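You operate a simulated robot arm through the tools that you are given. There is no shell and no other tool.

Carry out the task below with a simulated robot arm. There is one attempt and no reset: what you move stays moved.

JOB
Drain the tub and rinse the mud off the red pot.
Fine: plug on the ledge between the hot and cold taps first, rinse under the cold tap, pot on the brown board, tap off. Set down upright: red tub plug. What is to be rubbed or washed off counts as gone when no trace of it is left.

The check looks at the end state, three seconds after you hand in, the way a careful person would. Anything else that was tipped, shoved, dropped, spilled or broken makes it a failure.

ROBOT AND FRAMES
A 6-joint arm with a two-finger parallel gripper, fixed in place. Base frame: the origin is at the foot of the arm, x ahead of it, y to its left, z up; the work surface is at about z = 645. Readings come in mm, rad, newtons and seconds.
Its first joint turns from -2.897 to 2.897 rad. Payload 3.43 kg.
Tool frame: the origin (TCP) lies between the finger pads and is the grasp point; the fingertips stand 34 mm ahead of it; z points along the fingers, y is the line along which they close. Largest opening 128 mm; finger width 24, thickness 12; the body of the gripper, 48 by 130 mm, starts 96 mm behind the TCP.
Orientation is told as [roll, pitch, yaw] about the base's x, y, z axes, in that order, counted from this pose: with the fingers straight down and closing along the base's y, the tool's x points along the base's -x, its y along +y and its z along -z.

CONTROLS
- The arm moves only by the tool move_arm. Its argument "rows" is a list of rows, each a list of 3 entries, a list of its own where there are three numbers: the shift along the tool's x, y, z in units of 30 mm (1.0 is 30 mm), then the turn, a rotation vector about the tool's x, y, z in units of 8 degrees (1.0 is 8 degrees), then the opening, from 0 (shut) to 1 (fully open). In form: [[[dx, dy, dz], [wx, wy, wz], fingers], ...]. A call has 1 to 20 rows; each row shifts and turns the commanded pose from where the row before left it, along the tool's axes as they then stand. A call with a number of a shift or a turn outside -1 to 1 is refused whole. Each row takes 0.2 s and may step no farther than 50 mm and 0.15 rad from the row before; otherwise, or with a gripper value out of range, the whole call is refused. A pose out of reach is approached as far as the arm can. The call stops where the force on the tool passes 40 N (or 10 N more than at its start, if that is more) or the arm is blocked; 0.2 s more then pass. Each finger travels about 153 mm/s and halts on what it meets, pressing with about 20 N; the grip force reading is that of the motor and also rises with nothing between the fingers. The clock runs only during rows and for 0.2 s after the last one: add rows that do not move to give the fingers time. The reply holds the time, the measured pose of the TCP, the force on the tool along the base axes, the opening and the grip force, in the units named above and with some noise, with the torque about the TCP (base axes, N m) and any sound that the robot's microphone picked up.
- Cameras (640 x 400 px; columns grow to the right, rows downward): "scene" is fixed at [400.4, -647.9, 1472]; the picture's right is [0.75, -0.66, 0.00], its down [-0.46, -0.52, -0.72] and it looks along [0.47, 0.54, -0.70] (base axes); focal length 339 px, centre (320, 200). "wrist" rides on the gripper at [76, -11, -160] in the tool frame; the picture's right is [0.15, 0.99, 0.00], its down [-0.88, 0.13, -0.46] and it looks along [-0.45, 0.07, 0.89] (tool axes); focal length 234 px, centre (320, 200). There is no depth. A picture from a camera that has moved, and an enlarged one, comes with that camera's place and axes in the base frame and with its lens. The place of the scene camera against the robot may be out by one fixed shift of up to 18 mm in any direction.
- get_image(camera): a new picture of that camera. The clock stands still meanwhile.
- zoom(camera, box): a new picture of the part [left, top, right, bottom] of that camera's present view, enlarged. The clock stands still meanwhile.
- sign_off(): hands the job in; it is judged then, once.

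Places have to be worked out from the pictures, the camera data and where the tool is seen. Open the gripper and draw the arm clear of the work before you hand the job in, unless the task says otherwise.

The tools are called after "Emit:" as name(argument=value, ...) on one line, values as JSON. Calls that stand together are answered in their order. move_arm: Moves the arm, as the interface text tells. Its arguments: {"type":"object","properties":{"rows":{"type":"array","items":{"type":"array"}}},"required":["rows"]} The other tools are called the same way: get_image (camera) takes a picture; zoom (camera, box) takes an enlarged picture of a part of a camera's view; sign_off () hands the job in.

At the start:

```text
time_s: 0.0
tool_pos: [639.6, -138.9, 1158.2]
tcp_rot: [0.0, -0.003, 0.0]
contact_force: [-0.6, 0.6, 0.0]
wrist_torque: [0.01, -0.04, 0.01]
grip_width: 127.8
finger_force: 0.2
```

scene: 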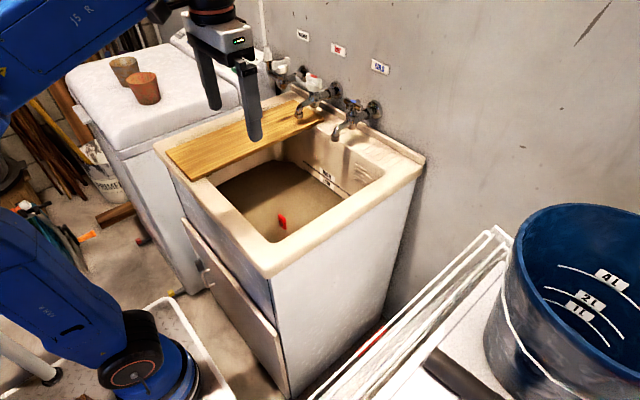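
wrist: 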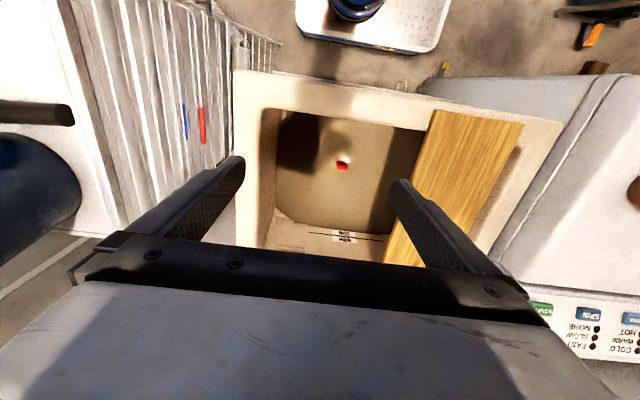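

I start by looking closely at the scene: the tub with muddy water and a red plug, the taps on the wall, the pots on the washing machine.

Emit:
zoom(camera="scene", box=[240, 20, 440, 150])

Emit:
zoom(camera="scene", box=[200, 140, 400, 270])

Emit:
zoom(camera="scene", box=[60, 30, 220, 140])

Emit:
zoom(camera="wrist", box=[220, 60, 460, 260])

```text
3.08 times, centred on (340, 85) of scene
camera zoom: at [400.4, -647.9, 1472.0], right [0.75, -0.66, 0.0], down [-0.46, -0.52, -0.72], along [0.47, 0.54, -0.7], focal length 1043 px, centre (258, 554)
```

zoom: 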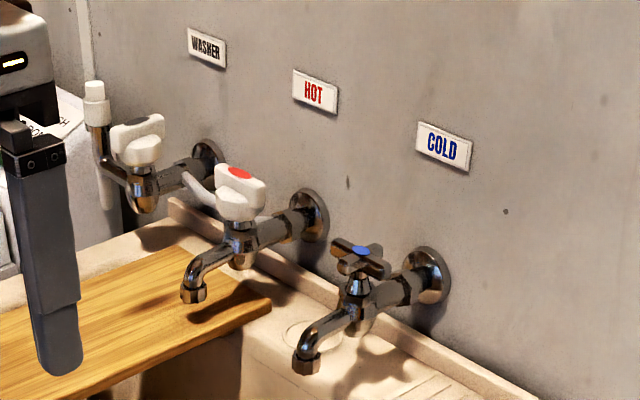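

```text
3.08 times, centred on (300, 205) of scene
camera zoom: at [400.4, -647.9, 1472.0], right [0.75, -0.66, 0.0], down [-0.46, -0.52, -0.72], along [0.47, 0.54, -0.7], focal length 1043 px, centre (382, 185)
```

zoom: 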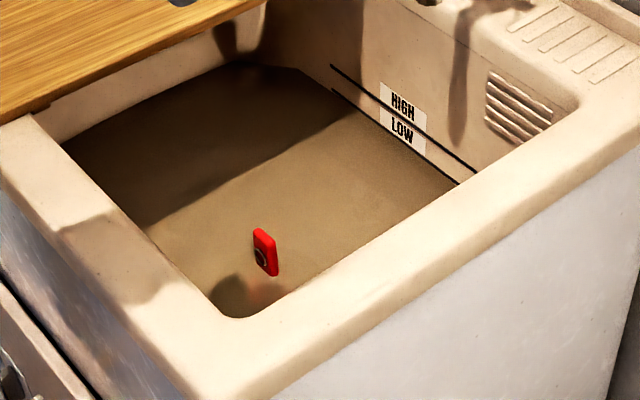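

```text
3.64 times, centred on (140, 85) of scene
camera zoom: at [400.4, -647.9, 1472.0], right [0.75, -0.66, 0.0], down [-0.46, -0.52, -0.72], along [0.47, 0.54, -0.7], focal length 1233 px, centre (974, 618)
```

zoom: 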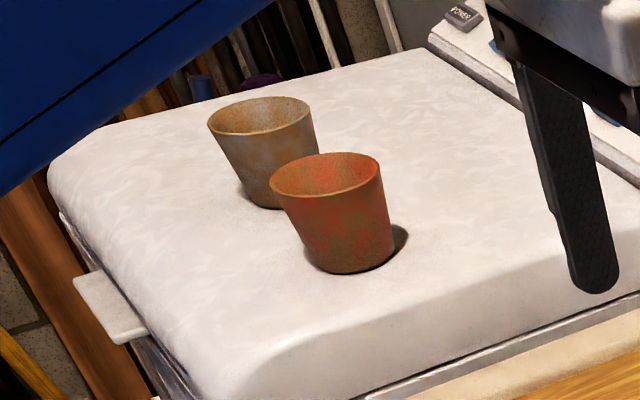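

```text
2.00 times, centred on (340, 160) of wrist
camera zoom: at [563.7, -148.1, 1316.9], right [-0.15, 0.99, 0.0], down [0.88, 0.13, 0.46], along [0.45, 0.07, -0.89], focal length 468 px, centre (280, 280)
```

zoom: 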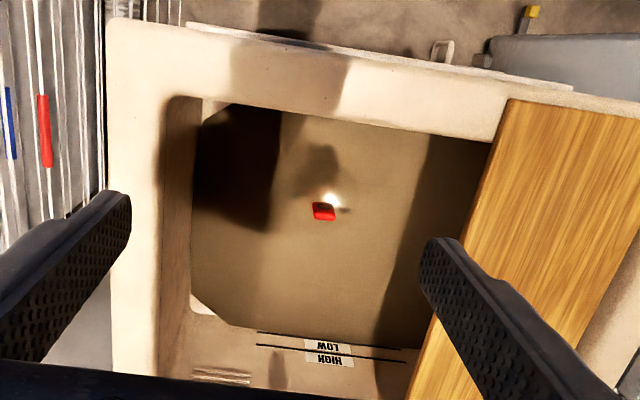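

The plug's red tab sticks out of the water at roughly (764,-55,700), and the taps are on the wall at far x. I move the arm forward, staying high, to get a second view of the taps for triangulation.

Emit:
move_arm(rows=[[[-1, 0, 0], [0, 0, 0], 1], [[-1, 0, 0], [0, 0, 0], 1], [[-1, 0, 0], [0, 0, 0], 1], [[-1, 0, 0], [0, 0, 0], 1], [[-1, 0, 0], [0, 0, 0], 1], [[-1, 0, 0], [0, 0, 0], 1]])

Emit:
get_image(camera="wrist")

Emit:
get_image(camera="scene")

```text
time_s: 1.4
tool_pos: [820.2, -138.1, 1158.6]
tcp_rot: [-0.001, -0.006, 0.0]
contact_force: [-1.0, 0.3, 0.3]
wrist_torque: [-0.01, -0.05, -0.03]
grip_width: 127.9
finger_force: 0.1
```

```text
taken
camera wrist: at [743.3, -147.0, 1316.4], right [-0.15, 0.99, 0.0], down [0.88, 0.13, 0.46], along [0.46, 0.07, -0.89], focal length 234 px, centre (320, 200)
```

wrist: 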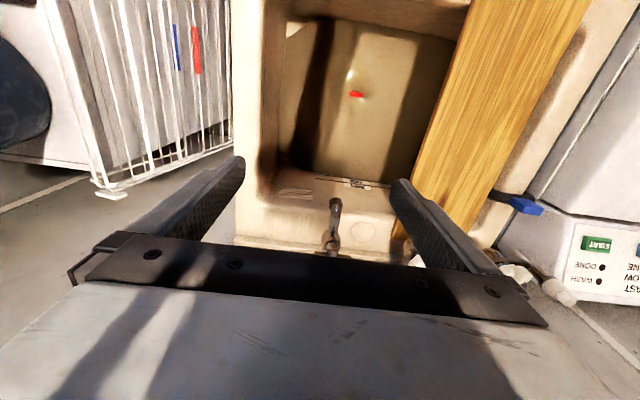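

```text
taken
```

scene: 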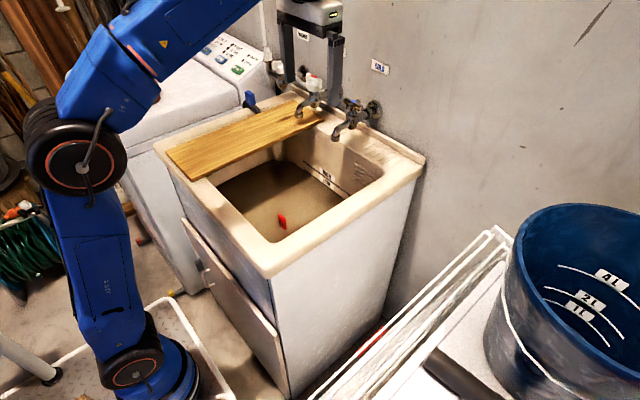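

The tool now hovers near the taps. I zoom in on the ledge and taps in the wrist view.

Emit:
zoom(camera="wrist", box=[230, 80, 470, 280])

Emit:
zoom(camera="wrist", box=[400, 160, 600, 300])

Emit:
zoom(camera="scene", box=[230, 50, 430, 180])

```text
2.00 times, centred on (350, 180) of wrist
camera zoom: at [743.3, -147.0, 1316.4], right [-0.15, 0.99, 0.0], down [0.88, 0.13, 0.46], along [0.46, 0.07, -0.89], focal length 468 px, centre (260, 240)
```

zoom: 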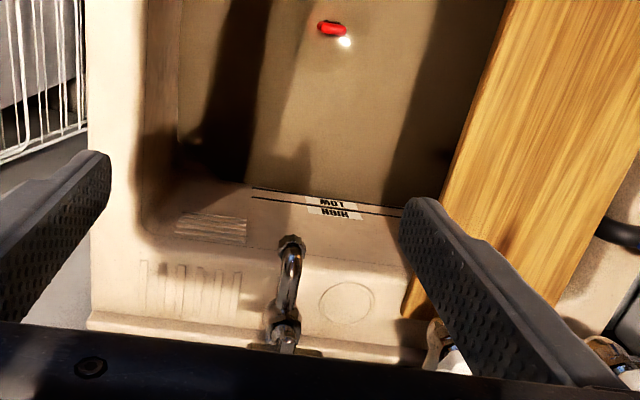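

```text
2.86 times, centred on (500, 230) of wrist
camera zoom: at [743.3, -147.0, 1316.4], right [-0.15, 0.99, 0.0], down [0.88, 0.13, 0.46], along [0.46, 0.07, -0.89], focal length 669 px, centre (-194, 114)
```

zoom: 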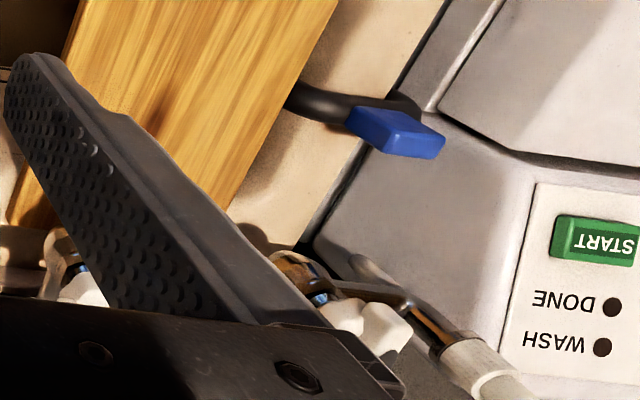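

```text
3.08 times, centred on (330, 115) of scene
camera zoom: at [400.4, -647.9, 1472.0], right [0.75, -0.66, 0.0], down [-0.46, -0.52, -0.72], along [0.47, 0.54, -0.7], focal length 1043 px, centre (289, 462)
```

zoom: 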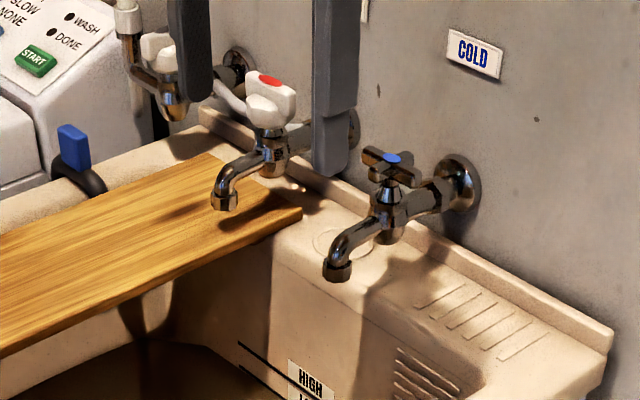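

Comparing projections, the scene camera seems to sit lower than stated. I zoom on the fingertips, whose location I know, to calibrate that shift.

Emit:
zoom(camera="scene", box=[270, 0, 370, 120])

Emit:
zoom(camera="scene", box=[290, 80, 390, 145])

```text
3.33 times, centred on (320, 60) of scene
camera zoom: at [400.4, -647.9, 1472.0], right [0.75, -0.66, 0.0], down [-0.46, -0.52, -0.72], along [0.47, 0.54, -0.7], focal length 1130 px, centre (320, 667)
```

zoom: 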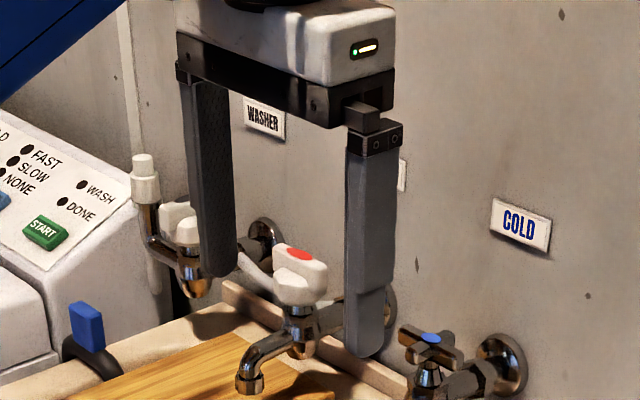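

```text
6.15 times, centred on (340, 112) of scene
camera zoom: at [400.4, -647.9, 1472.0], right [0.75, -0.66, 0.0], down [-0.46, -0.52, -0.72], along [0.47, 0.54, -0.7], focal length 2086 px, centre (197, 738)
```

zoom: 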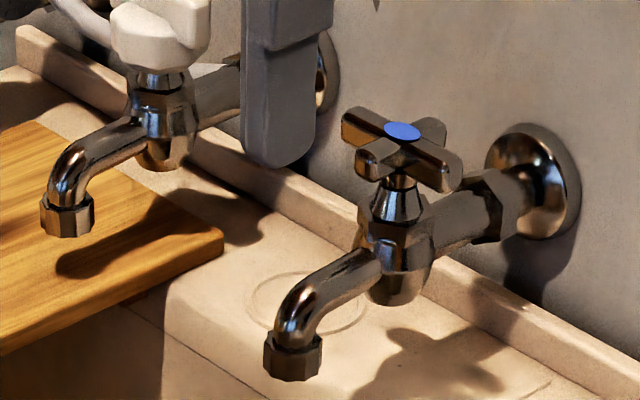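

Calibrated: the scene camera is really about 16 mm lower than stated, giving cold spout ≈ (948,-86,918), cold handle ≈ (1010,-86,1018), ledge circle ≈ (1035,-5,880), wall ≈ x 1095. I test the reach toward the ledge at a safe height and look down on it.

Emit:
move_arm(rows=[[[-1, 0.7, 0], [0, 0, 0], 1], [[-1, 0.7, 0], [0, 0, 0], 1], [[-1, 0.7, 0], [0, 0, 0], 1], [[-1, 0.7, 0], [0, 0, 0], 1], [[-1, 0.7, 0], [0, 0, 0], 1], [[-1, 0.7, 0], [0, 0, 0], 1]])

Emit:
get_image(camera="wrist")

Emit:
get_image(camera="scene")

```text
time_s: 2.8
tool_pos: [972.1, -13.4, 1100.8]
tcp_rot: [0.001, -0.01, -0.003]
contact_force: [-0.2, -0.2, 0.5]
wrist_torque: [0.0, -0.03, 0.03]
grip_width: 128.2
finger_force: 0.1
out of reach, approached as far as the arm can: row 1, 2, 3, 4, 5, 6
```

```text
taken
camera wrist: at [894.5, -23.0, 1258.7], right [-0.15, 0.99, 0.0], down [0.88, 0.13, 0.46], along [0.46, 0.07, -0.89], focal length 234 px, centre (320, 200)
```

wrist: 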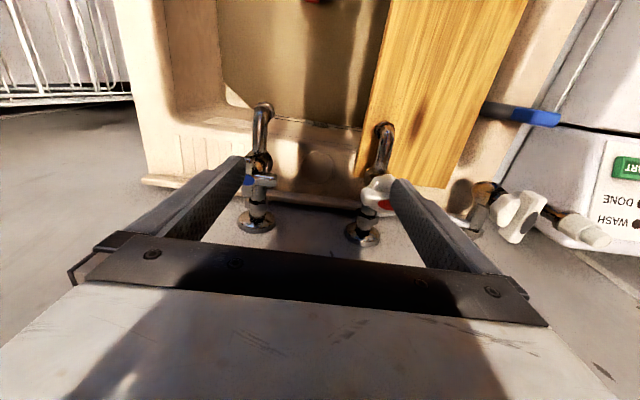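

```text
taken
```

scene: 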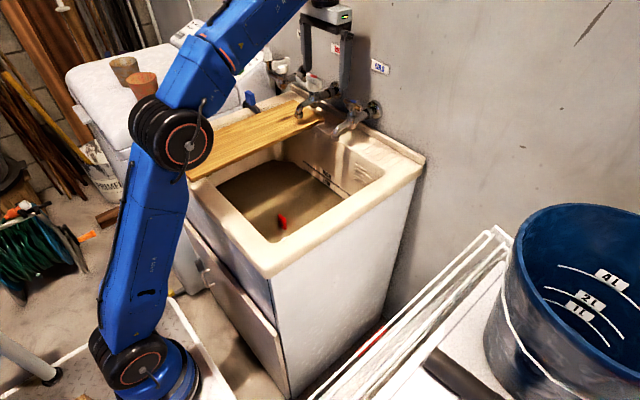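

The arm hits its reach limit here (z sagged to 1100 at x=972), so reach at the ledge is tight. I zoom in on this good top view of the taps and ledge.

Emit:
zoom(camera="wrist", box=[180, 80, 440, 260])

Emit:
zoom(camera="wrist", box=[440, 80, 600, 260])

```text
2.22 times, centred on (310, 170) of wrist
camera zoom: at [894.5, -23.0, 1258.7], right [-0.15, 0.99, 0.0], down [0.88, 0.13, 0.46], along [0.46, 0.07, -0.89], focal length 520 px, centre (342, 267)
```

zoom: 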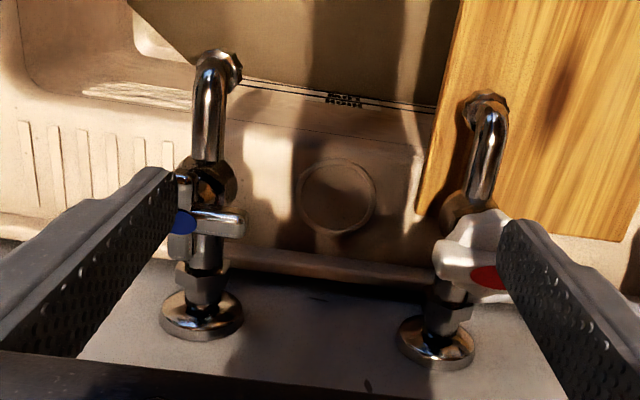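

```text
2.22 times, centred on (520, 170) of wrist
camera zoom: at [894.5, -23.0, 1258.7], right [-0.15, 0.99, 0.0], down [0.88, 0.13, 0.46], along [0.46, 0.07, -0.89], focal length 520 px, centre (-124, 267)
```

zoom: 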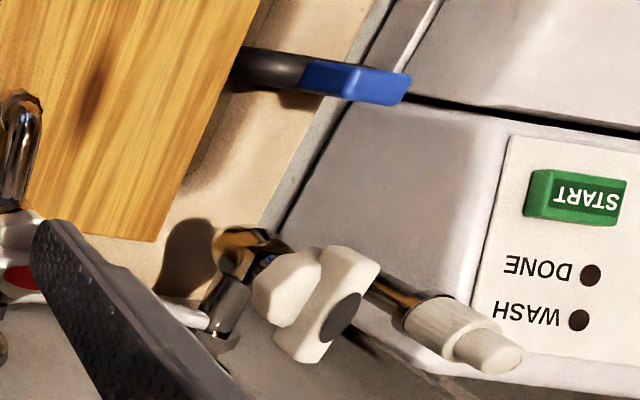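

The circle on the ledge triangulates to about (1028,-6.5,885), with a free gap between the tap handles of y ≈ -58..48. I probe how reach changes with height by stepping down slightly (fingertips stay above the handles at 1018).

Emit:
move_arm(rows=[[[0, 0, 0.5], [0, 0, 0], 1], [[0, 0, 0], [0, 0, 0], 1]])

```text
time_s: 3.4
tool_pos: [972.4, -12.5, 1085.1]
tcp_rot: [0.0, -0.003, -0.001]
contact_force: [-0.2, 0.1, 0.1]
wrist_torque: [-0.01, 0.0, 0.0]
grip_width: 128.0
finger_force: 0.0
```

The command base resets to the reached pose. I probe forward in small steps.

Emit:
move_arm(rows=[[[-0.5, 0, 0], [0, 0, 0], 1], [[-0.5, 0, 0], [0, 0, 0], 1], [[0, 0, 0], [0, 0, 0], 1]])

```text
time_s: 4.2
tool_pos: [1001.6, -12.7, 1083.8]
tcp_rot: [-0.001, -0.007, -0.002]
contact_force: [0.5, -0.5, 1.2]
wrist_torque: [0.02, 0.02, 0.03]
grip_width: 127.9
finger_force: 0.0
```

Reach improves as height drops. I step forward once more to x≈1028 to confirm the ledge circle is reachable with a vertical tool.

Emit:
move_arm(rows=[[[-0.5, 0, 0.3], [0, 0, 0], 1], [[-0.4, 0, 0], [0, 0, 0], 1], [[0, 0, 0], [0, 0, 0], 1]])

Emit:
get_image(camera="wrist")

Emit:
zoom(camera="scene", box=[260, 0, 420, 140])

```text
time_s: 5.2
tool_pos: [1021.2, -14.3, 1069.9]
tcp_rot: [-0.001, -0.012, -0.002]
contact_force: [-4.0, 0.1, 13.3]
wrist_torque: [0.86, 0.31, 0.37]
grip_width: 127.8
finger_force: 0.0
out of reach, approached as far as the arm can: row 2
stopped in row 3: the force on the tool passed its limit at 42 N (the readings are from after the stop); the commanded pose is now the measured one
```

```text
taken
camera wrist: at [943.4, -24.0, 1228.7], right [-0.15, 0.99, 0.0], down [0.87, 0.13, 0.47], along [0.46, 0.07, -0.88], focal length 234 px, centre (320, 200)
```

wrist: 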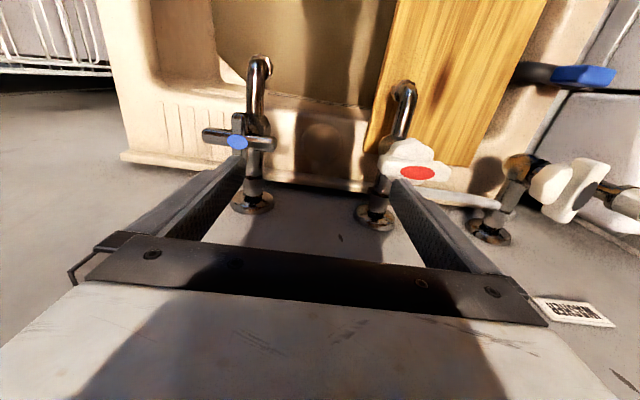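

```text
2.86 times, centred on (340, 70) of scene
camera zoom: at [400.4, -647.9, 1472.0], right [0.75, -0.66, 0.0], down [-0.46, -0.52, -0.72], along [0.47, 0.54, -0.7], focal length 968 px, centre (263, 571)
```

zoom: 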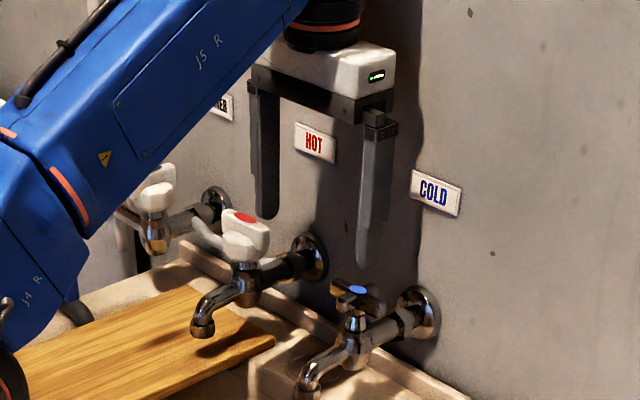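

A contact of 42 N occurred — something on the tool (or wrist) touched, likely near the hot handle or wall. I back off up and away at once, then check that nothing moved.

Emit:
move_arm(rows=[[[0.3, 0, -0.4], [0, 0, 0], 1], [[0.7, 0, -0.2], [0, 0, 0], 1], [[1, 0, 0], [0, 0, 0], 1]])

Emit:
zoom(camera="scene", box=[230, 40, 430, 170])

Emit:
zoom(camera="wrist", box=[180, 40, 480, 260])

```text
time_s: 6.0
tool_pos: [963.9, -14.0, 1086.6]
tcp_rot: [0.001, -0.01, 0.002]
contact_force: [1.1, 0.5, -1.2]
wrist_torque: [0.01, 0.07, 0.02]
grip_width: 127.8
finger_force: 0.1
```

```text
3.08 times, centred on (330, 105) of scene
camera zoom: at [400.4, -647.9, 1472.0], right [0.75, -0.66, 0.0], down [-0.46, -0.52, -0.72], along [0.47, 0.54, -0.7], focal length 1043 px, centre (289, 492)
```

zoom: 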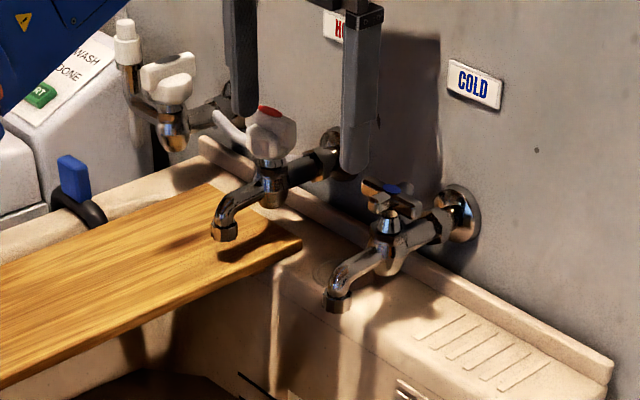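

```text
1.82 times, centred on (330, 150) of wrist
camera zoom: at [886.3, -24.3, 1242.8], right [-0.15, 0.99, 0.0], down [0.88, 0.13, 0.46], along [0.46, 0.07, -0.89], focal length 426 px, centre (302, 291)
```

zoom: 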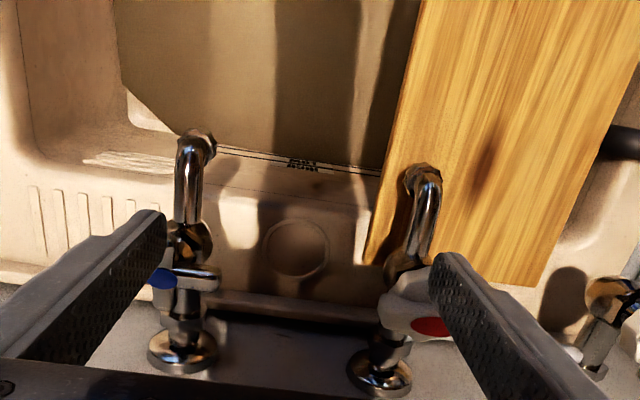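

The hot handle (cap at ≈(1003,68,1040), taller than I thought) was brushed by a finger but it looks unchanged and no water runs. Now I go back over the plug to inspect it up close.

Emit:
move_arm(rows=[[[1, -0.2, 0], [0, 0, 0], 1], [[1, -0.2, 0], [0, 0, 0], 1], [[1, -0.2, 0], [0, 0, 0], 1], [[1, -0.2, 0.3], [0, 0, 0], 1], [[1, -0.2, 1], [0, 0, 0], 1], [[1, -0.2, 1], [0, 0, 0], 1], [[0.7, -0.2, 1], [0, 0, 0], 1], [[0, 0, 1], [0, 0, 0], 1], [[0, 0, 0], [0, 0, 0], 1]])

Emit:
get_image(camera="wrist")

Emit:
zoom(camera="wrist", box=[260, 120, 400, 240])

```text
time_s: 8.0
tool_pos: [763.1, -54.8, 954.6]
tcp_rot: [0.001, -0.012, -0.003]
contact_force: [-0.2, 0.5, 0.4]
wrist_torque: [0.01, 0.03, 0.0]
grip_width: 127.9
finger_force: 0.1
```

```text
taken
camera wrist: at [685.8, -64.5, 1113.6], right [-0.15, 0.99, 0.0], down [0.88, 0.13, 0.47], along [0.46, 0.07, -0.89], focal length 234 px, centre (320, 200)
```

wrist: 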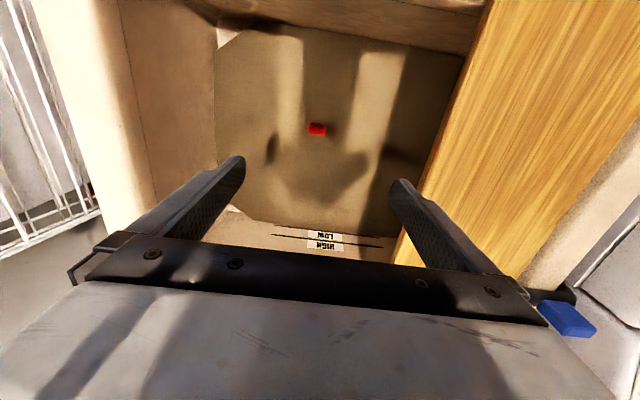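

```text
3.33 times, centred on (330, 180) of wrist
camera zoom: at [685.8, -64.5, 1113.6], right [-0.15, 0.99, 0.0], down [0.88, 0.13, 0.47], along [0.46, 0.07, -0.89], focal length 781 px, centre (287, 267)
```

zoom: 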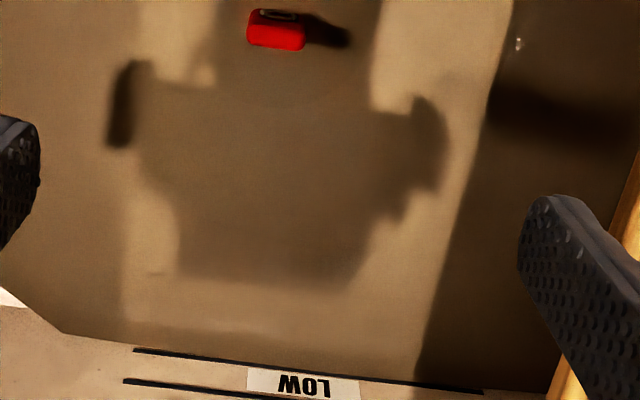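

The plug tab is upright at about (764.5,-58), roughly 28 mm wide along y, thin along x, with its top near z≈730 and the water at ≈665. I rotate the tool 90° so the fingers close along x on the tab's flat faces, staying at this height.

Emit:
move_arm(rows=[[[0, 0, 0], [0, 0, 1], 1], [[0, 0, 0], [0, 0, 1], 1], [[0, 0, 0], [0, 0, 1], 1], [[0, 0, 0], [0, 0, 1], 1], [[0, 0, 0], [0, 0, 1], 1], [[0, 0, 0], [0, 0, 1], 1], [[0, 0, 0], [0, 0, 1], 1], [[0, 0, 0], [0, 0, 1], 1], [[0, 0, 0], [0, 0, 1], 1], [[0, 0, 0], [0, 0, 1], 1], [[0, 0, 0], [0, 0, 1], 1], [[0, 0, 0], [0, 0, 0.25], 1], [[0, 0, 0], [0, 0, 0], 1]])

Emit:
get_image(camera="wrist")

Emit:
get_image(camera="scene")

```text
time_s: 10.8
tool_pos: [762.7, -56.3, 955.6]
tcp_rot: [0.01, 0.002, -1.573]
contact_force: [0.2, 0.4, -0.3]
wrist_torque: [-0.01, 0.02, -0.01]
grip_width: 128.2
finger_force: 0.0
```

```text
taken
camera wrist: at [750.1, 21.4, 1114.1], right [0.99, 0.15, 0.01], down [0.12, -0.88, 0.46], along [0.08, -0.45, -0.89], focal length 234 px, centre (320, 200)
```

wrist: 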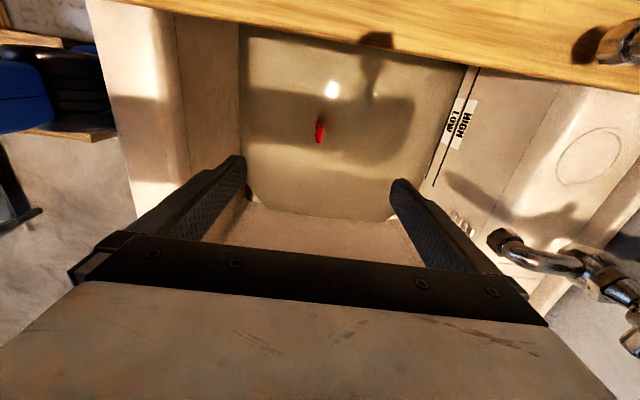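

```text
taken
```

scene: 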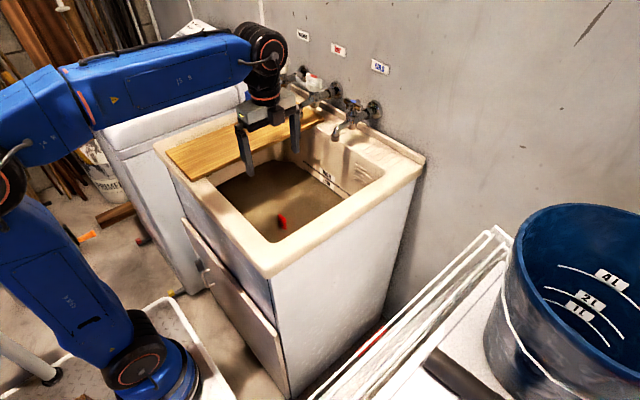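

The tab is centred between the fingers (at ≈(765.5,-57)). I descend toward it with the fingers open, stopping at TCP z≈735 to check.

Emit:
move_arm(rows=[[[0, 0.1, 0.9], [0, 0, 0], 1], [[0, 0, 0.9], [0, 0, 0], 1], [[0, 0, 0.9], [0, 0, 0], 1], [[0, 0, 0.9], [0, 0, 0], 1], [[0, 0, 0.9], [0, 0, 0], 1], [[0, 0, 0.9], [0, 0, 0], 1], [[0, 0, 0.9], [0, 0, 0], 1], [[0, 0, 0.9], [0, 0, 0], 1], [[0, 0, 0], [0, 0, 0], 1]])

Emit:
get_image(camera="wrist")

Emit:
zoom(camera="scene", box=[180, 100, 380, 260])

```text
time_s: 12.8
tool_pos: [767.8, -56.0, 739.1]
tcp_rot: [0.011, 0.0, -1.571]
contact_force: [0.5, 0.3, 0.0]
wrist_torque: [-0.02, -0.01, 0.01]
grip_width: 127.8
finger_force: 0.1
```

```text
taken
camera wrist: at [755.5, 21.5, 898.2], right [0.99, 0.15, 0.01], down [0.13, -0.88, 0.46], along [0.08, -0.45, -0.89], focal length 234 px, centre (320, 200)
```

wrist: 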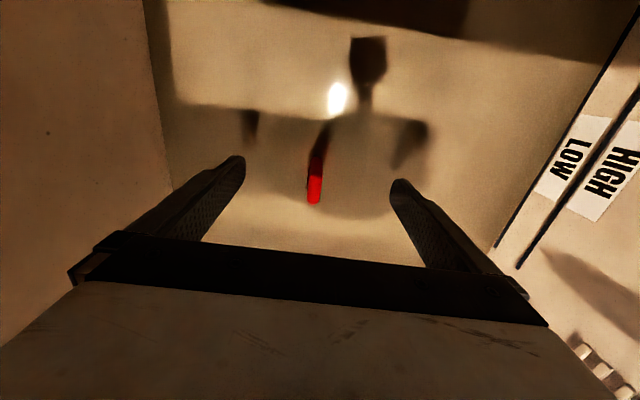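

```text
2.50 times, centred on (280, 180) of scene
camera zoom: at [400.4, -647.9, 1472.0], right [0.75, -0.66, 0.0], down [-0.46, -0.52, -0.72], along [0.47, 0.54, -0.7], focal length 847 px, centre (420, 250)
```

zoom: 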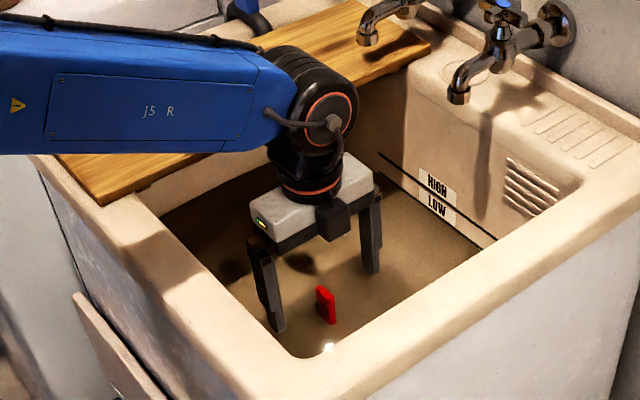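

Tab x≈764.7 vs TCP 767.8, so I shift 3 mm, go down to z≈712 (fingertips above the water) and close on the tab.

Emit:
move_arm(rows=[[[0, -0.1, 0.9], [0, 0, 0], 1], [[0, 0, 0], [0, 0, 0], 1], [[0, 0, 0], [0, 0, 0], 0.5], [[0, 0, 0], [0, 0, 0], 0.25]])

Emit:
zoom(camera="wrist", box=[220, 100, 420, 260])

```text
time_s: 13.8
tool_pos: [764.0, -54.8, 713.5]
tcp_rot: [0.01, -0.001, -1.57]
contact_force: [0.0, 0.5, 1.0]
wrist_torque: [-0.01, -0.03, 0.01]
grip_width: 32.2
finger_force: 0.0
```

```text
2.50 times, centred on (320, 180) of wrist
camera zoom: at [751.7, 22.4, 871.6], right [0.99, 0.15, 0.01], down [0.13, -0.88, 0.46], along [0.08, -0.45, -0.89], focal length 585 px, centre (320, 250)
```

zoom: 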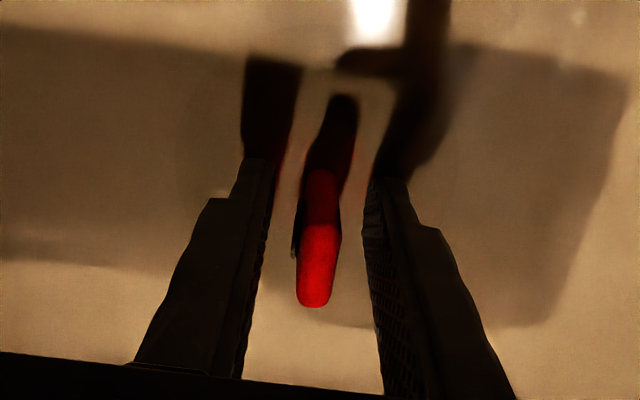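

The tab is well centred between the fingers; I close the grip fully.

Emit:
move_arm(rows=[[[0, 0, 0], [0, 0, 0], 0.1], [[0, 0, 0], [0, 0, 0], 0], [[0, 0, 0], [0, 0, 0], 0]])

Emit:
zoom(camera="wrist", box=[220, 100, 420, 260])

```text
time_s: 14.6
tool_pos: [764.3, -55.3, 714.1]
tcp_rot: [0.009, 0.001, -1.573]
contact_force: [-0.8, 0.3, 1.8]
wrist_torque: [0.01, 0.06, -0.02]
grip_width: 10.3
finger_force: 20.0
```

```text
2.50 times, centred on (320, 180) of wrist
camera zoom: at [751.7, 22.4, 871.7], right [0.99, 0.15, 0.01], down [0.13, -0.88, 0.46], along [0.08, -0.45, -0.89], focal length 585 px, centre (320, 250)
```

zoom: 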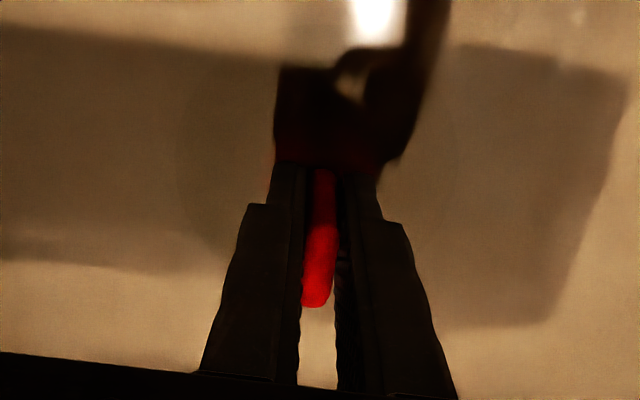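

The tab is gripped (10.3 mm, 20 N). I pull it straight up slowly.

Emit:
move_arm(rows=[[[0, 0, -0.15], [0, 0, 0], 0], [[0, 0, -0.15], [0, 0, 0], 0], [[0, 0, -0.2], [0, 0, 0], 0], [[0, 0, -0.3], [0, 0, 0], 0], [[0, 0, -0.3], [0, 0, 0], 0], [[0, 0, 0], [0, 0, 0], 0]])

Emit:
zoom(camera="scene", box=[200, 120, 400, 260])

Emit:
zoom(camera="wrist", box=[220, 60, 420, 260])

```text
time_s: 16.0
tool_pos: [765.7, -56.4, 745.0]
tcp_rot: [0.012, -0.001, -1.572]
contact_force: [-0.9, 0.9, -0.3]
wrist_torque: [0.04, -0.02, 0.0]
grip_width: 10.4
finger_force: 19.6
```

```text
2.86 times, centred on (300, 190) of scene
camera zoom: at [400.4, -647.9, 1472.0], right [0.75, -0.66, 0.0], down [-0.46, -0.52, -0.72], along [0.47, 0.54, -0.7], focal length 968 px, centre (377, 229)
```

zoom: 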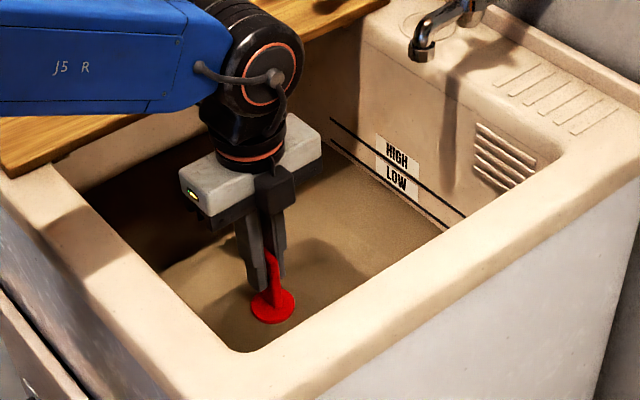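

```text
2.00 times, centred on (320, 160) of wrist
camera zoom: at [752.5, 21.3, 904.6], right [0.99, 0.15, 0.01], down [0.13, -0.88, 0.46], along [0.08, -0.45, -0.89], focal length 468 px, centre (320, 280)
```

zoom: 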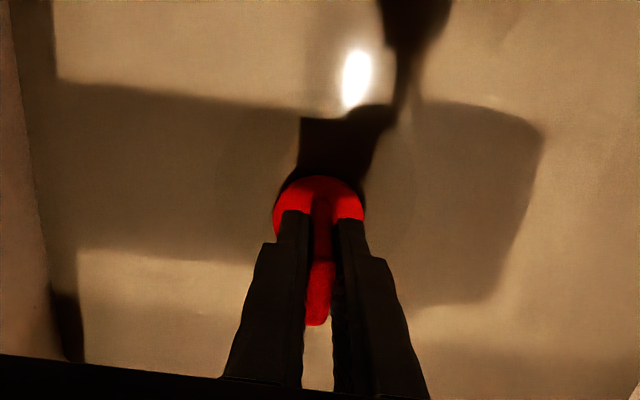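

The plug is out – a red disc on a tall tab, disc bottom about 75 mm below the TCP. I lift it clear of the rim and swing to the gap line y≈-6 between the taps.

Emit:
move_arm(rows=[[[0, 0, -0.6], [0, 0, 0], 0], [[0, 0, -0.9], [0, 0, 0], 0], [[0, 0, -0.9], [0, 0, 0], 0], [[0, 0, -0.9], [0, 0, 0], 0], [[0, 0, -0.9], [0, 0, 0], 0], [[0, 0, -0.9], [0, 0, 0], 0], [[0, 0, -0.9], [0, 0, 0], 0], [[0, 0, -0.9], [0, 0, 0], 0], [[0, 0, -0.9], [0, 0, 0], 0], [[0, 0, -0.9], [0, 0, 0], 0], [[0.6, 0, -0.2], [0, 0, 0], 0], [[0.6, 0, 0], [0, 0, 0], 0], [[0.4, 0, 0], [0, 0, 0], 0], [[0, 0, 0], [0, 0, 0], 0]])

Emit:
get_image(camera="wrist")

Emit:
get_image(camera="scene")

```text
time_s: 19.0
tool_pos: [762.6, -9.5, 1014.1]
tcp_rot: [0.009, -0.002, -1.57]
contact_force: [-0.2, -0.4, -0.5]
wrist_torque: [0.02, 0.0, 0.0]
grip_width: 10.5
finger_force: 19.5
```

```text
taken
camera wrist: at [748.9, 68.6, 1171.9], right [0.99, 0.15, 0.01], down [0.13, -0.88, 0.46], along [0.08, -0.45, -0.89], focal length 234 px, centre (320, 200)
```

wrist: 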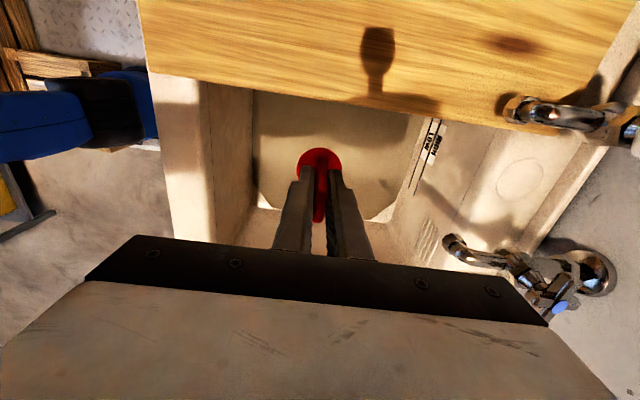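

```text
taken
```

scene: 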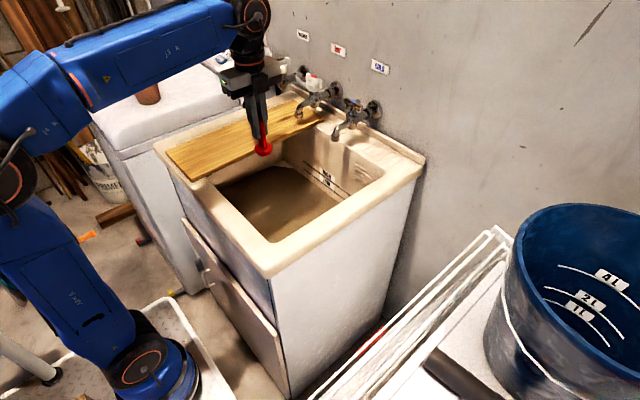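

The plug hangs clear. I move forward along y≈-8 at z≈1012 toward the gap between the taps, then check before the final stretch.

Emit:
move_arm(rows=[[[0.05, 0.9, 0], [0, 0, 0], 0], [[0, 0.9, 0], [0, 0, 0], 0], [[0, 0.9, 0], [0, 0, 0], 0], [[0, 0.9, 0], [0, 0, 0], 0], [[0, 0.9, 0], [0, 0, 0], 0], [[0, 0.9, 0], [0, 0, 0], 0], [[0, 0.9, 0], [0, 0, 0], 0], [[0, 0.5, 0], [0, 0, 0], 0], [[0, 0, 0], [0, 0, 0], 0]])

Emit:
get_image(camera="wrist")

Emit:
zoom(camera="scene", box=[220, 0, 420, 160])

```text
time_s: 21.0
tool_pos: [965.5, -5.8, 1015.2]
tcp_rot: [0.01, 0.0, -1.571]
contact_force: [-0.1, 0.4, -0.7]
wrist_torque: [0.01, -0.01, -0.02]
grip_width: 10.5
finger_force: 19.8
```

```text
taken
camera wrist: at [952.7, 70.5, 1173.7], right [0.99, 0.15, 0.01], down [0.13, -0.88, 0.46], along [0.08, -0.45, -0.89], focal length 234 px, centre (320, 200)
```

wrist: 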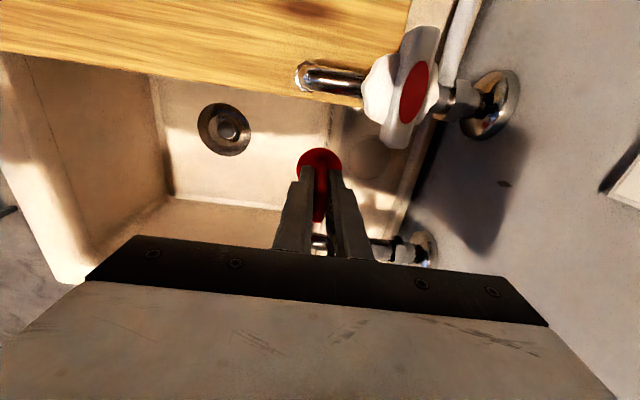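

```text
2.50 times, centred on (320, 80) of scene
camera zoom: at [400.4, -647.9, 1472.0], right [0.75, -0.66, 0.0], down [-0.46, -0.52, -0.72], along [0.47, 0.54, -0.7], focal length 847 px, centre (320, 500)
```

zoom: 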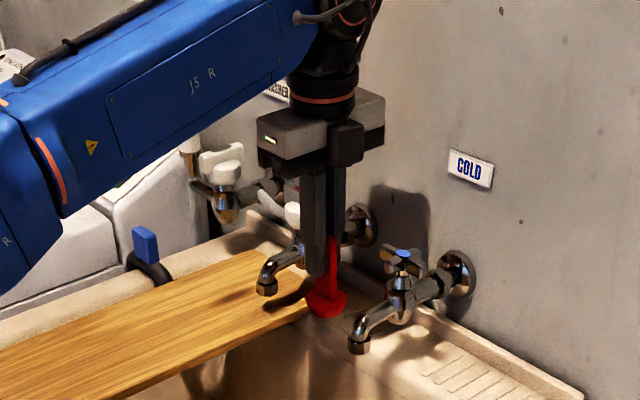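

The tub has drained already (drain hole visible, basin empty). Clearances to both handles look good; I advance to x≈1022 over the ledge circle.

Emit:
move_arm(rows=[[[0, 0.6, 0.1], [0, 0, 0], 0], [[0, 0.6, 0.1], [0, 0, 0], 0], [[0, 0.6, 0.1], [0, 0, 0], 0], [[0, 0, 0], [0, 0, 0], 0]])

Emit:
get_image(camera="wrist")

Emit:
zoom(camera="scene", box=[260, 20, 400, 140])

```text
time_s: 22.0
tool_pos: [1018.7, -6.9, 1006.9]
tcp_rot: [0.011, -0.001, -1.571]
contact_force: [-0.2, 0.4, -1.2]
wrist_torque: [0.0, -0.02, -0.03]
grip_width: 10.3
finger_force: 20.3
```

```text
taken
camera wrist: at [1006.1, 70.1, 1164.7], right [0.99, 0.15, 0.01], down [0.13, -0.88, 0.46], along [0.08, -0.45, -0.89], focal length 234 px, centre (320, 200)
```

wrist: 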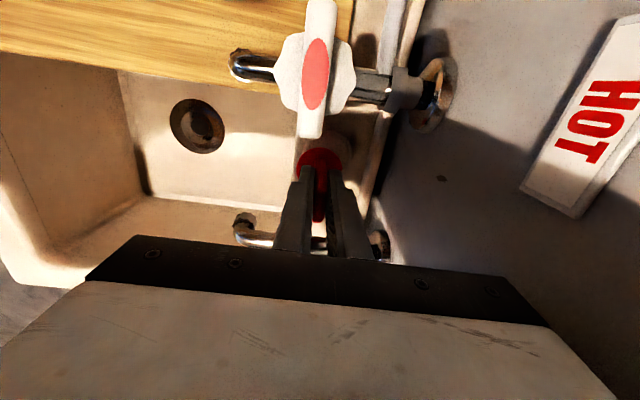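

```text
3.33 times, centred on (330, 80) of scene
camera zoom: at [400.4, -647.9, 1472.0], right [0.75, -0.66, 0.0], down [-0.46, -0.52, -0.72], along [0.47, 0.54, -0.7], focal length 1130 px, centre (287, 600)
```

zoom: 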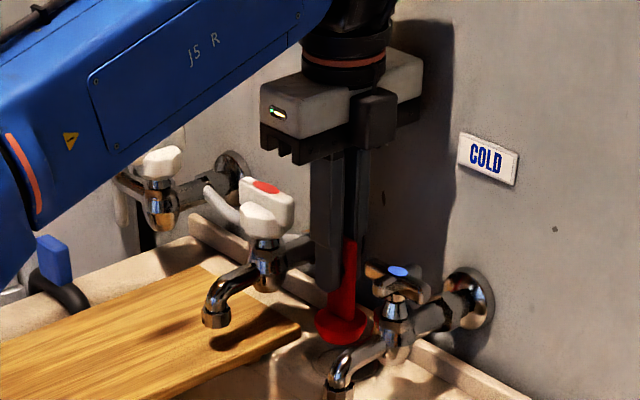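

Reached (1018.7,-6.9) with clearance. I nudge 5 mm further in x and lower toward the ledge, expecting touch at TCP z≈960.

Emit:
move_arm(rows=[[[0, 0.17, 0.4], [0, 0, 0], 0], [[0, 0, 0.4], [0, 0, 0], 0], [[0, 0, 0.2], [0, 0, 0], 0], [[0, 0, 0.1], [0, 0, 0], 0], [[0, 0, 0], [0, 0, 0], 0]])

Emit:
zoom(camera="scene", box=[280, 50, 400, 140])

```text
time_s: 23.2
tool_pos: [1025.5, -7.5, 972.4]
tcp_rot: [0.011, 0.001, -1.57]
contact_force: [0.4, -1.1, 0.1]
wrist_torque: [-0.04, -0.01, 0.02]
grip_width: 10.3
finger_force: 20.3
```

```text
4.44 times, centred on (340, 95) of scene
camera zoom: at [400.4, -647.9, 1472.0], right [0.75, -0.66, 0.0], down [-0.46, -0.52, -0.72], along [0.47, 0.54, -0.7], focal length 1506 px, centre (231, 667)
```

zoom: 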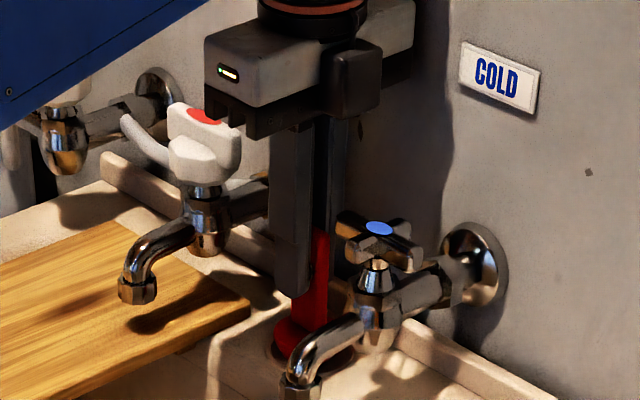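

Plug is hovering just above the ledge. I lower in small 2–3 mm steps watching for contact force.

Emit:
move_arm(rows=[[[0, 0, 0.1], [0, 0, 0], 0], [[0, 0, 0.1], [0, 0, 0], 0], [[0, 0, 0], [0, 0, 0], 0]])

```text
time_s: 24.0
tool_pos: [1024.7, -6.8, 968.9]
tcp_rot: [0.015, 0.0, -1.571]
contact_force: [10.1, 0.9, 26.8]
wrist_torque: [-0.09, -0.45, 0.05]
grip_width: 10.9
finger_force: 19.8
```

Contact at TCP z≈969 (26.8 N up): the plug stands on the ledge. I relax slightly and look before releasing.

Emit:
move_arm(rows=[[[0, 0, -0.07], [0, 0, 0], 0], [[0, 0, 0], [0, 0, 0], 0]])

Emit:
zoom(camera="scene", box=[300, 70, 380, 130])

Emit:
zoom(camera="wrist", box=[220, 80, 420, 260])

```text
time_s: 24.6
tool_pos: [1025.6, -8.0, 968.7]
tcp_rot: [0.009, 0.001, -1.57]
contact_force: [2.3, 1.1, 10.5]
wrist_torque: [0.09, 0.0, -0.02]
grip_width: 10.3
finger_force: 19.7
```

```text
6.67 times, centred on (340, 100) of scene
camera zoom: at [400.4, -647.9, 1472.0], right [0.75, -0.66, 0.0], down [-0.46, -0.52, -0.72], along [0.47, 0.54, -0.7], focal length 2260 px, centre (187, 867)
```

zoom: 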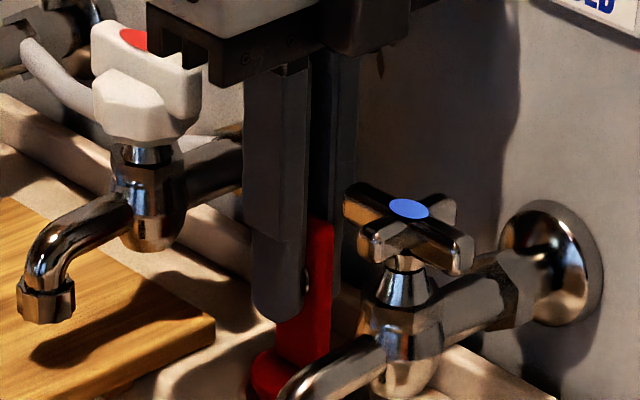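

```text
2.22 times, centred on (320, 170) of wrist
camera zoom: at [1012.3, 70.3, 1127.6], right [0.99, 0.15, 0.01], down [0.13, -0.88, 0.46], along [0.07, -0.45, -0.89], focal length 520 px, centre (320, 267)
```

zoom: 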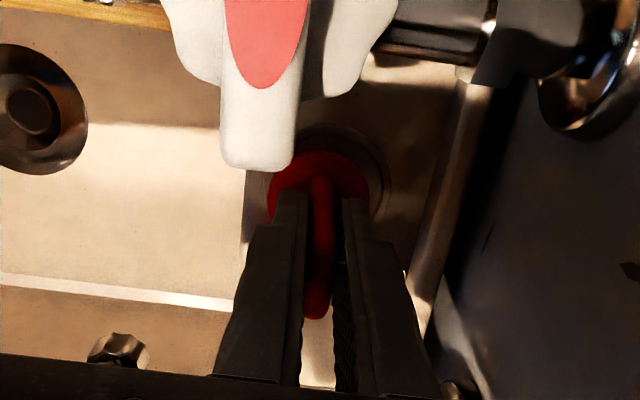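

The plug sits upright within the ledge circle. I open only partway (to avoid hitting the wall), then rise straight up.

Emit:
move_arm(rows=[[[0, 0, 0], [0, 0, 0], 0.12], [[0, 0, 0], [0, 0, 0], 0.25], [[0, 0, 0], [0, 0, 0], 0.3], [[0, 0, 0], [0, 0, 0], 0.3]])

Emit:
zoom(camera="scene", box=[300, 70, 380, 130])

Emit:
zoom(camera="wrist", box=[220, 80, 420, 260])

```text
time_s: 25.6
tool_pos: [1025.0, -7.3, 969.1]
tcp_rot: [0.01, 0.001, -1.572]
contact_force: [-0.5, -0.1, -0.1]
wrist_torque: [0.01, 0.02, -0.03]
grip_width: 38.5
finger_force: 0.0
```

```text
6.67 times, centred on (340, 100) of scene
camera zoom: at [400.4, -647.9, 1472.0], right [0.75, -0.66, 0.0], down [-0.46, -0.52, -0.72], along [0.47, 0.54, -0.7], focal length 2260 px, centre (187, 867)
```

zoom: 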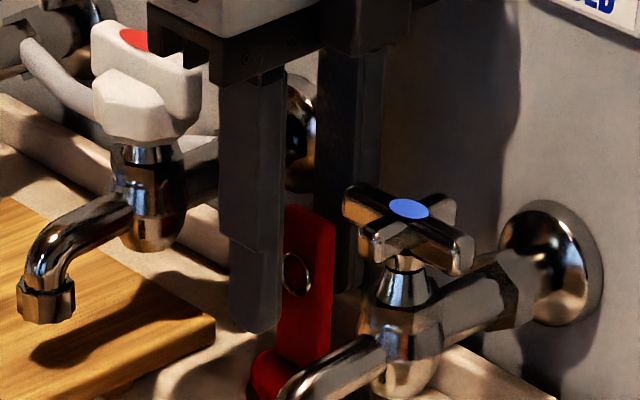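

```text
2.22 times, centred on (320, 170) of wrist
camera zoom: at [1012.5, 70.1, 1127.8], right [0.99, 0.15, 0.01], down [0.13, -0.88, 0.46], along [0.08, -0.45, -0.89], focal length 520 px, centre (320, 267)
```

zoom: 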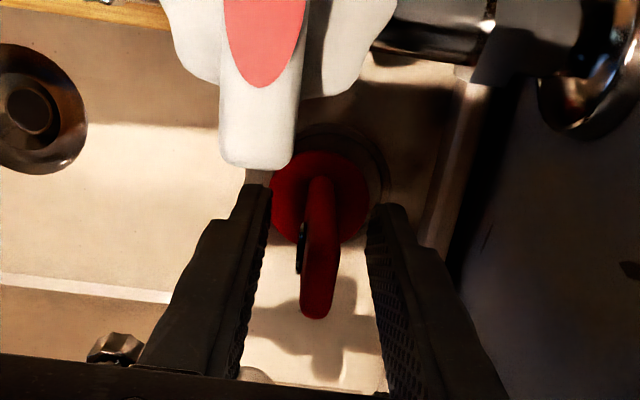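

The plug stands upright on its own. I rise straight up, keeping the same gap, until clear of it and the handles, then retreat.

Emit:
move_arm(rows=[[[0, 0, -0.5], [0, 0, 0], 0.3], [[0, 0, -0.7], [0, 0, 0], 0.3], [[0, -0.4, -0.7], [0, 0, 0], 0.3], [[0, -0.7, -0.7], [0, 0, 0], 0.3], [[0, -1, -0.3], [0, 0, 0], 0.3], [[0, -1, 0], [0, 0, 0], 0.3], [[0, -1, 0], [0, 0, 0], 0.5], [[0, -1, 0], [0, 0, 0], 0.7], [[0, -1, 0], [0, 0, 0], 1], [[0, 0, 0], [0, 0, 0], 1]])

Emit:
get_image(camera="scene")

Emit:
zoom(camera="scene", box=[260, 60, 400, 160])

Emit:
get_image(camera="wrist")

```text
time_s: 27.8
tool_pos: [842.7, -5.5, 1054.8]
tcp_rot: [0.011, -0.001, -1.57]
contact_force: [-0.2, -0.2, 0.2]
wrist_torque: [-0.02, 0.0, 0.02]
grip_width: 128.1
finger_force: 0.2
```

```text
taken
```

scene: 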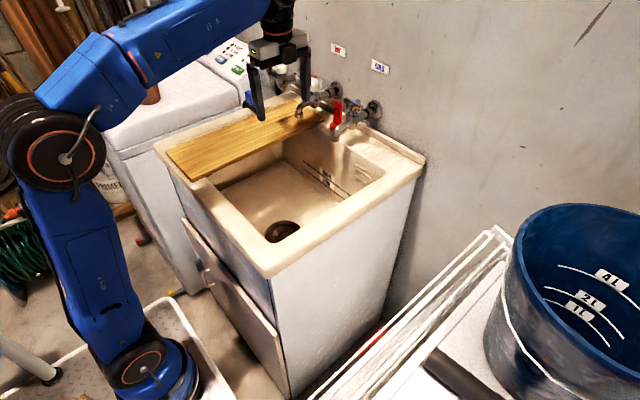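

```text
4.00 times, centred on (330, 110) of scene
camera zoom: at [400.4, -647.9, 1472.0], right [0.75, -0.66, 0.0], down [-0.46, -0.52, -0.72], along [0.47, 0.54, -0.7], focal length 1356 px, centre (280, 560)
```

zoom: 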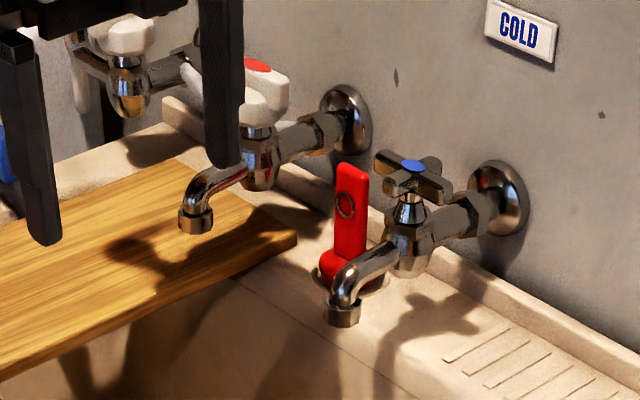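

```text
taken
camera wrist: at [829.2, 71.3, 1213.2], right [0.99, 0.15, 0.01], down [0.13, -0.88, 0.46], along [0.08, -0.45, -0.89], focal length 234 px, centre (320, 200)
```

wrist: 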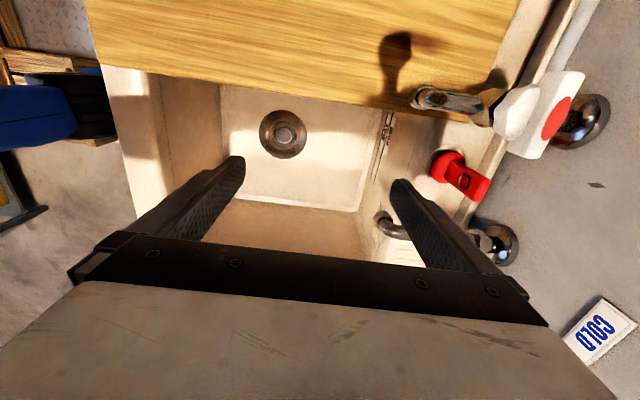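

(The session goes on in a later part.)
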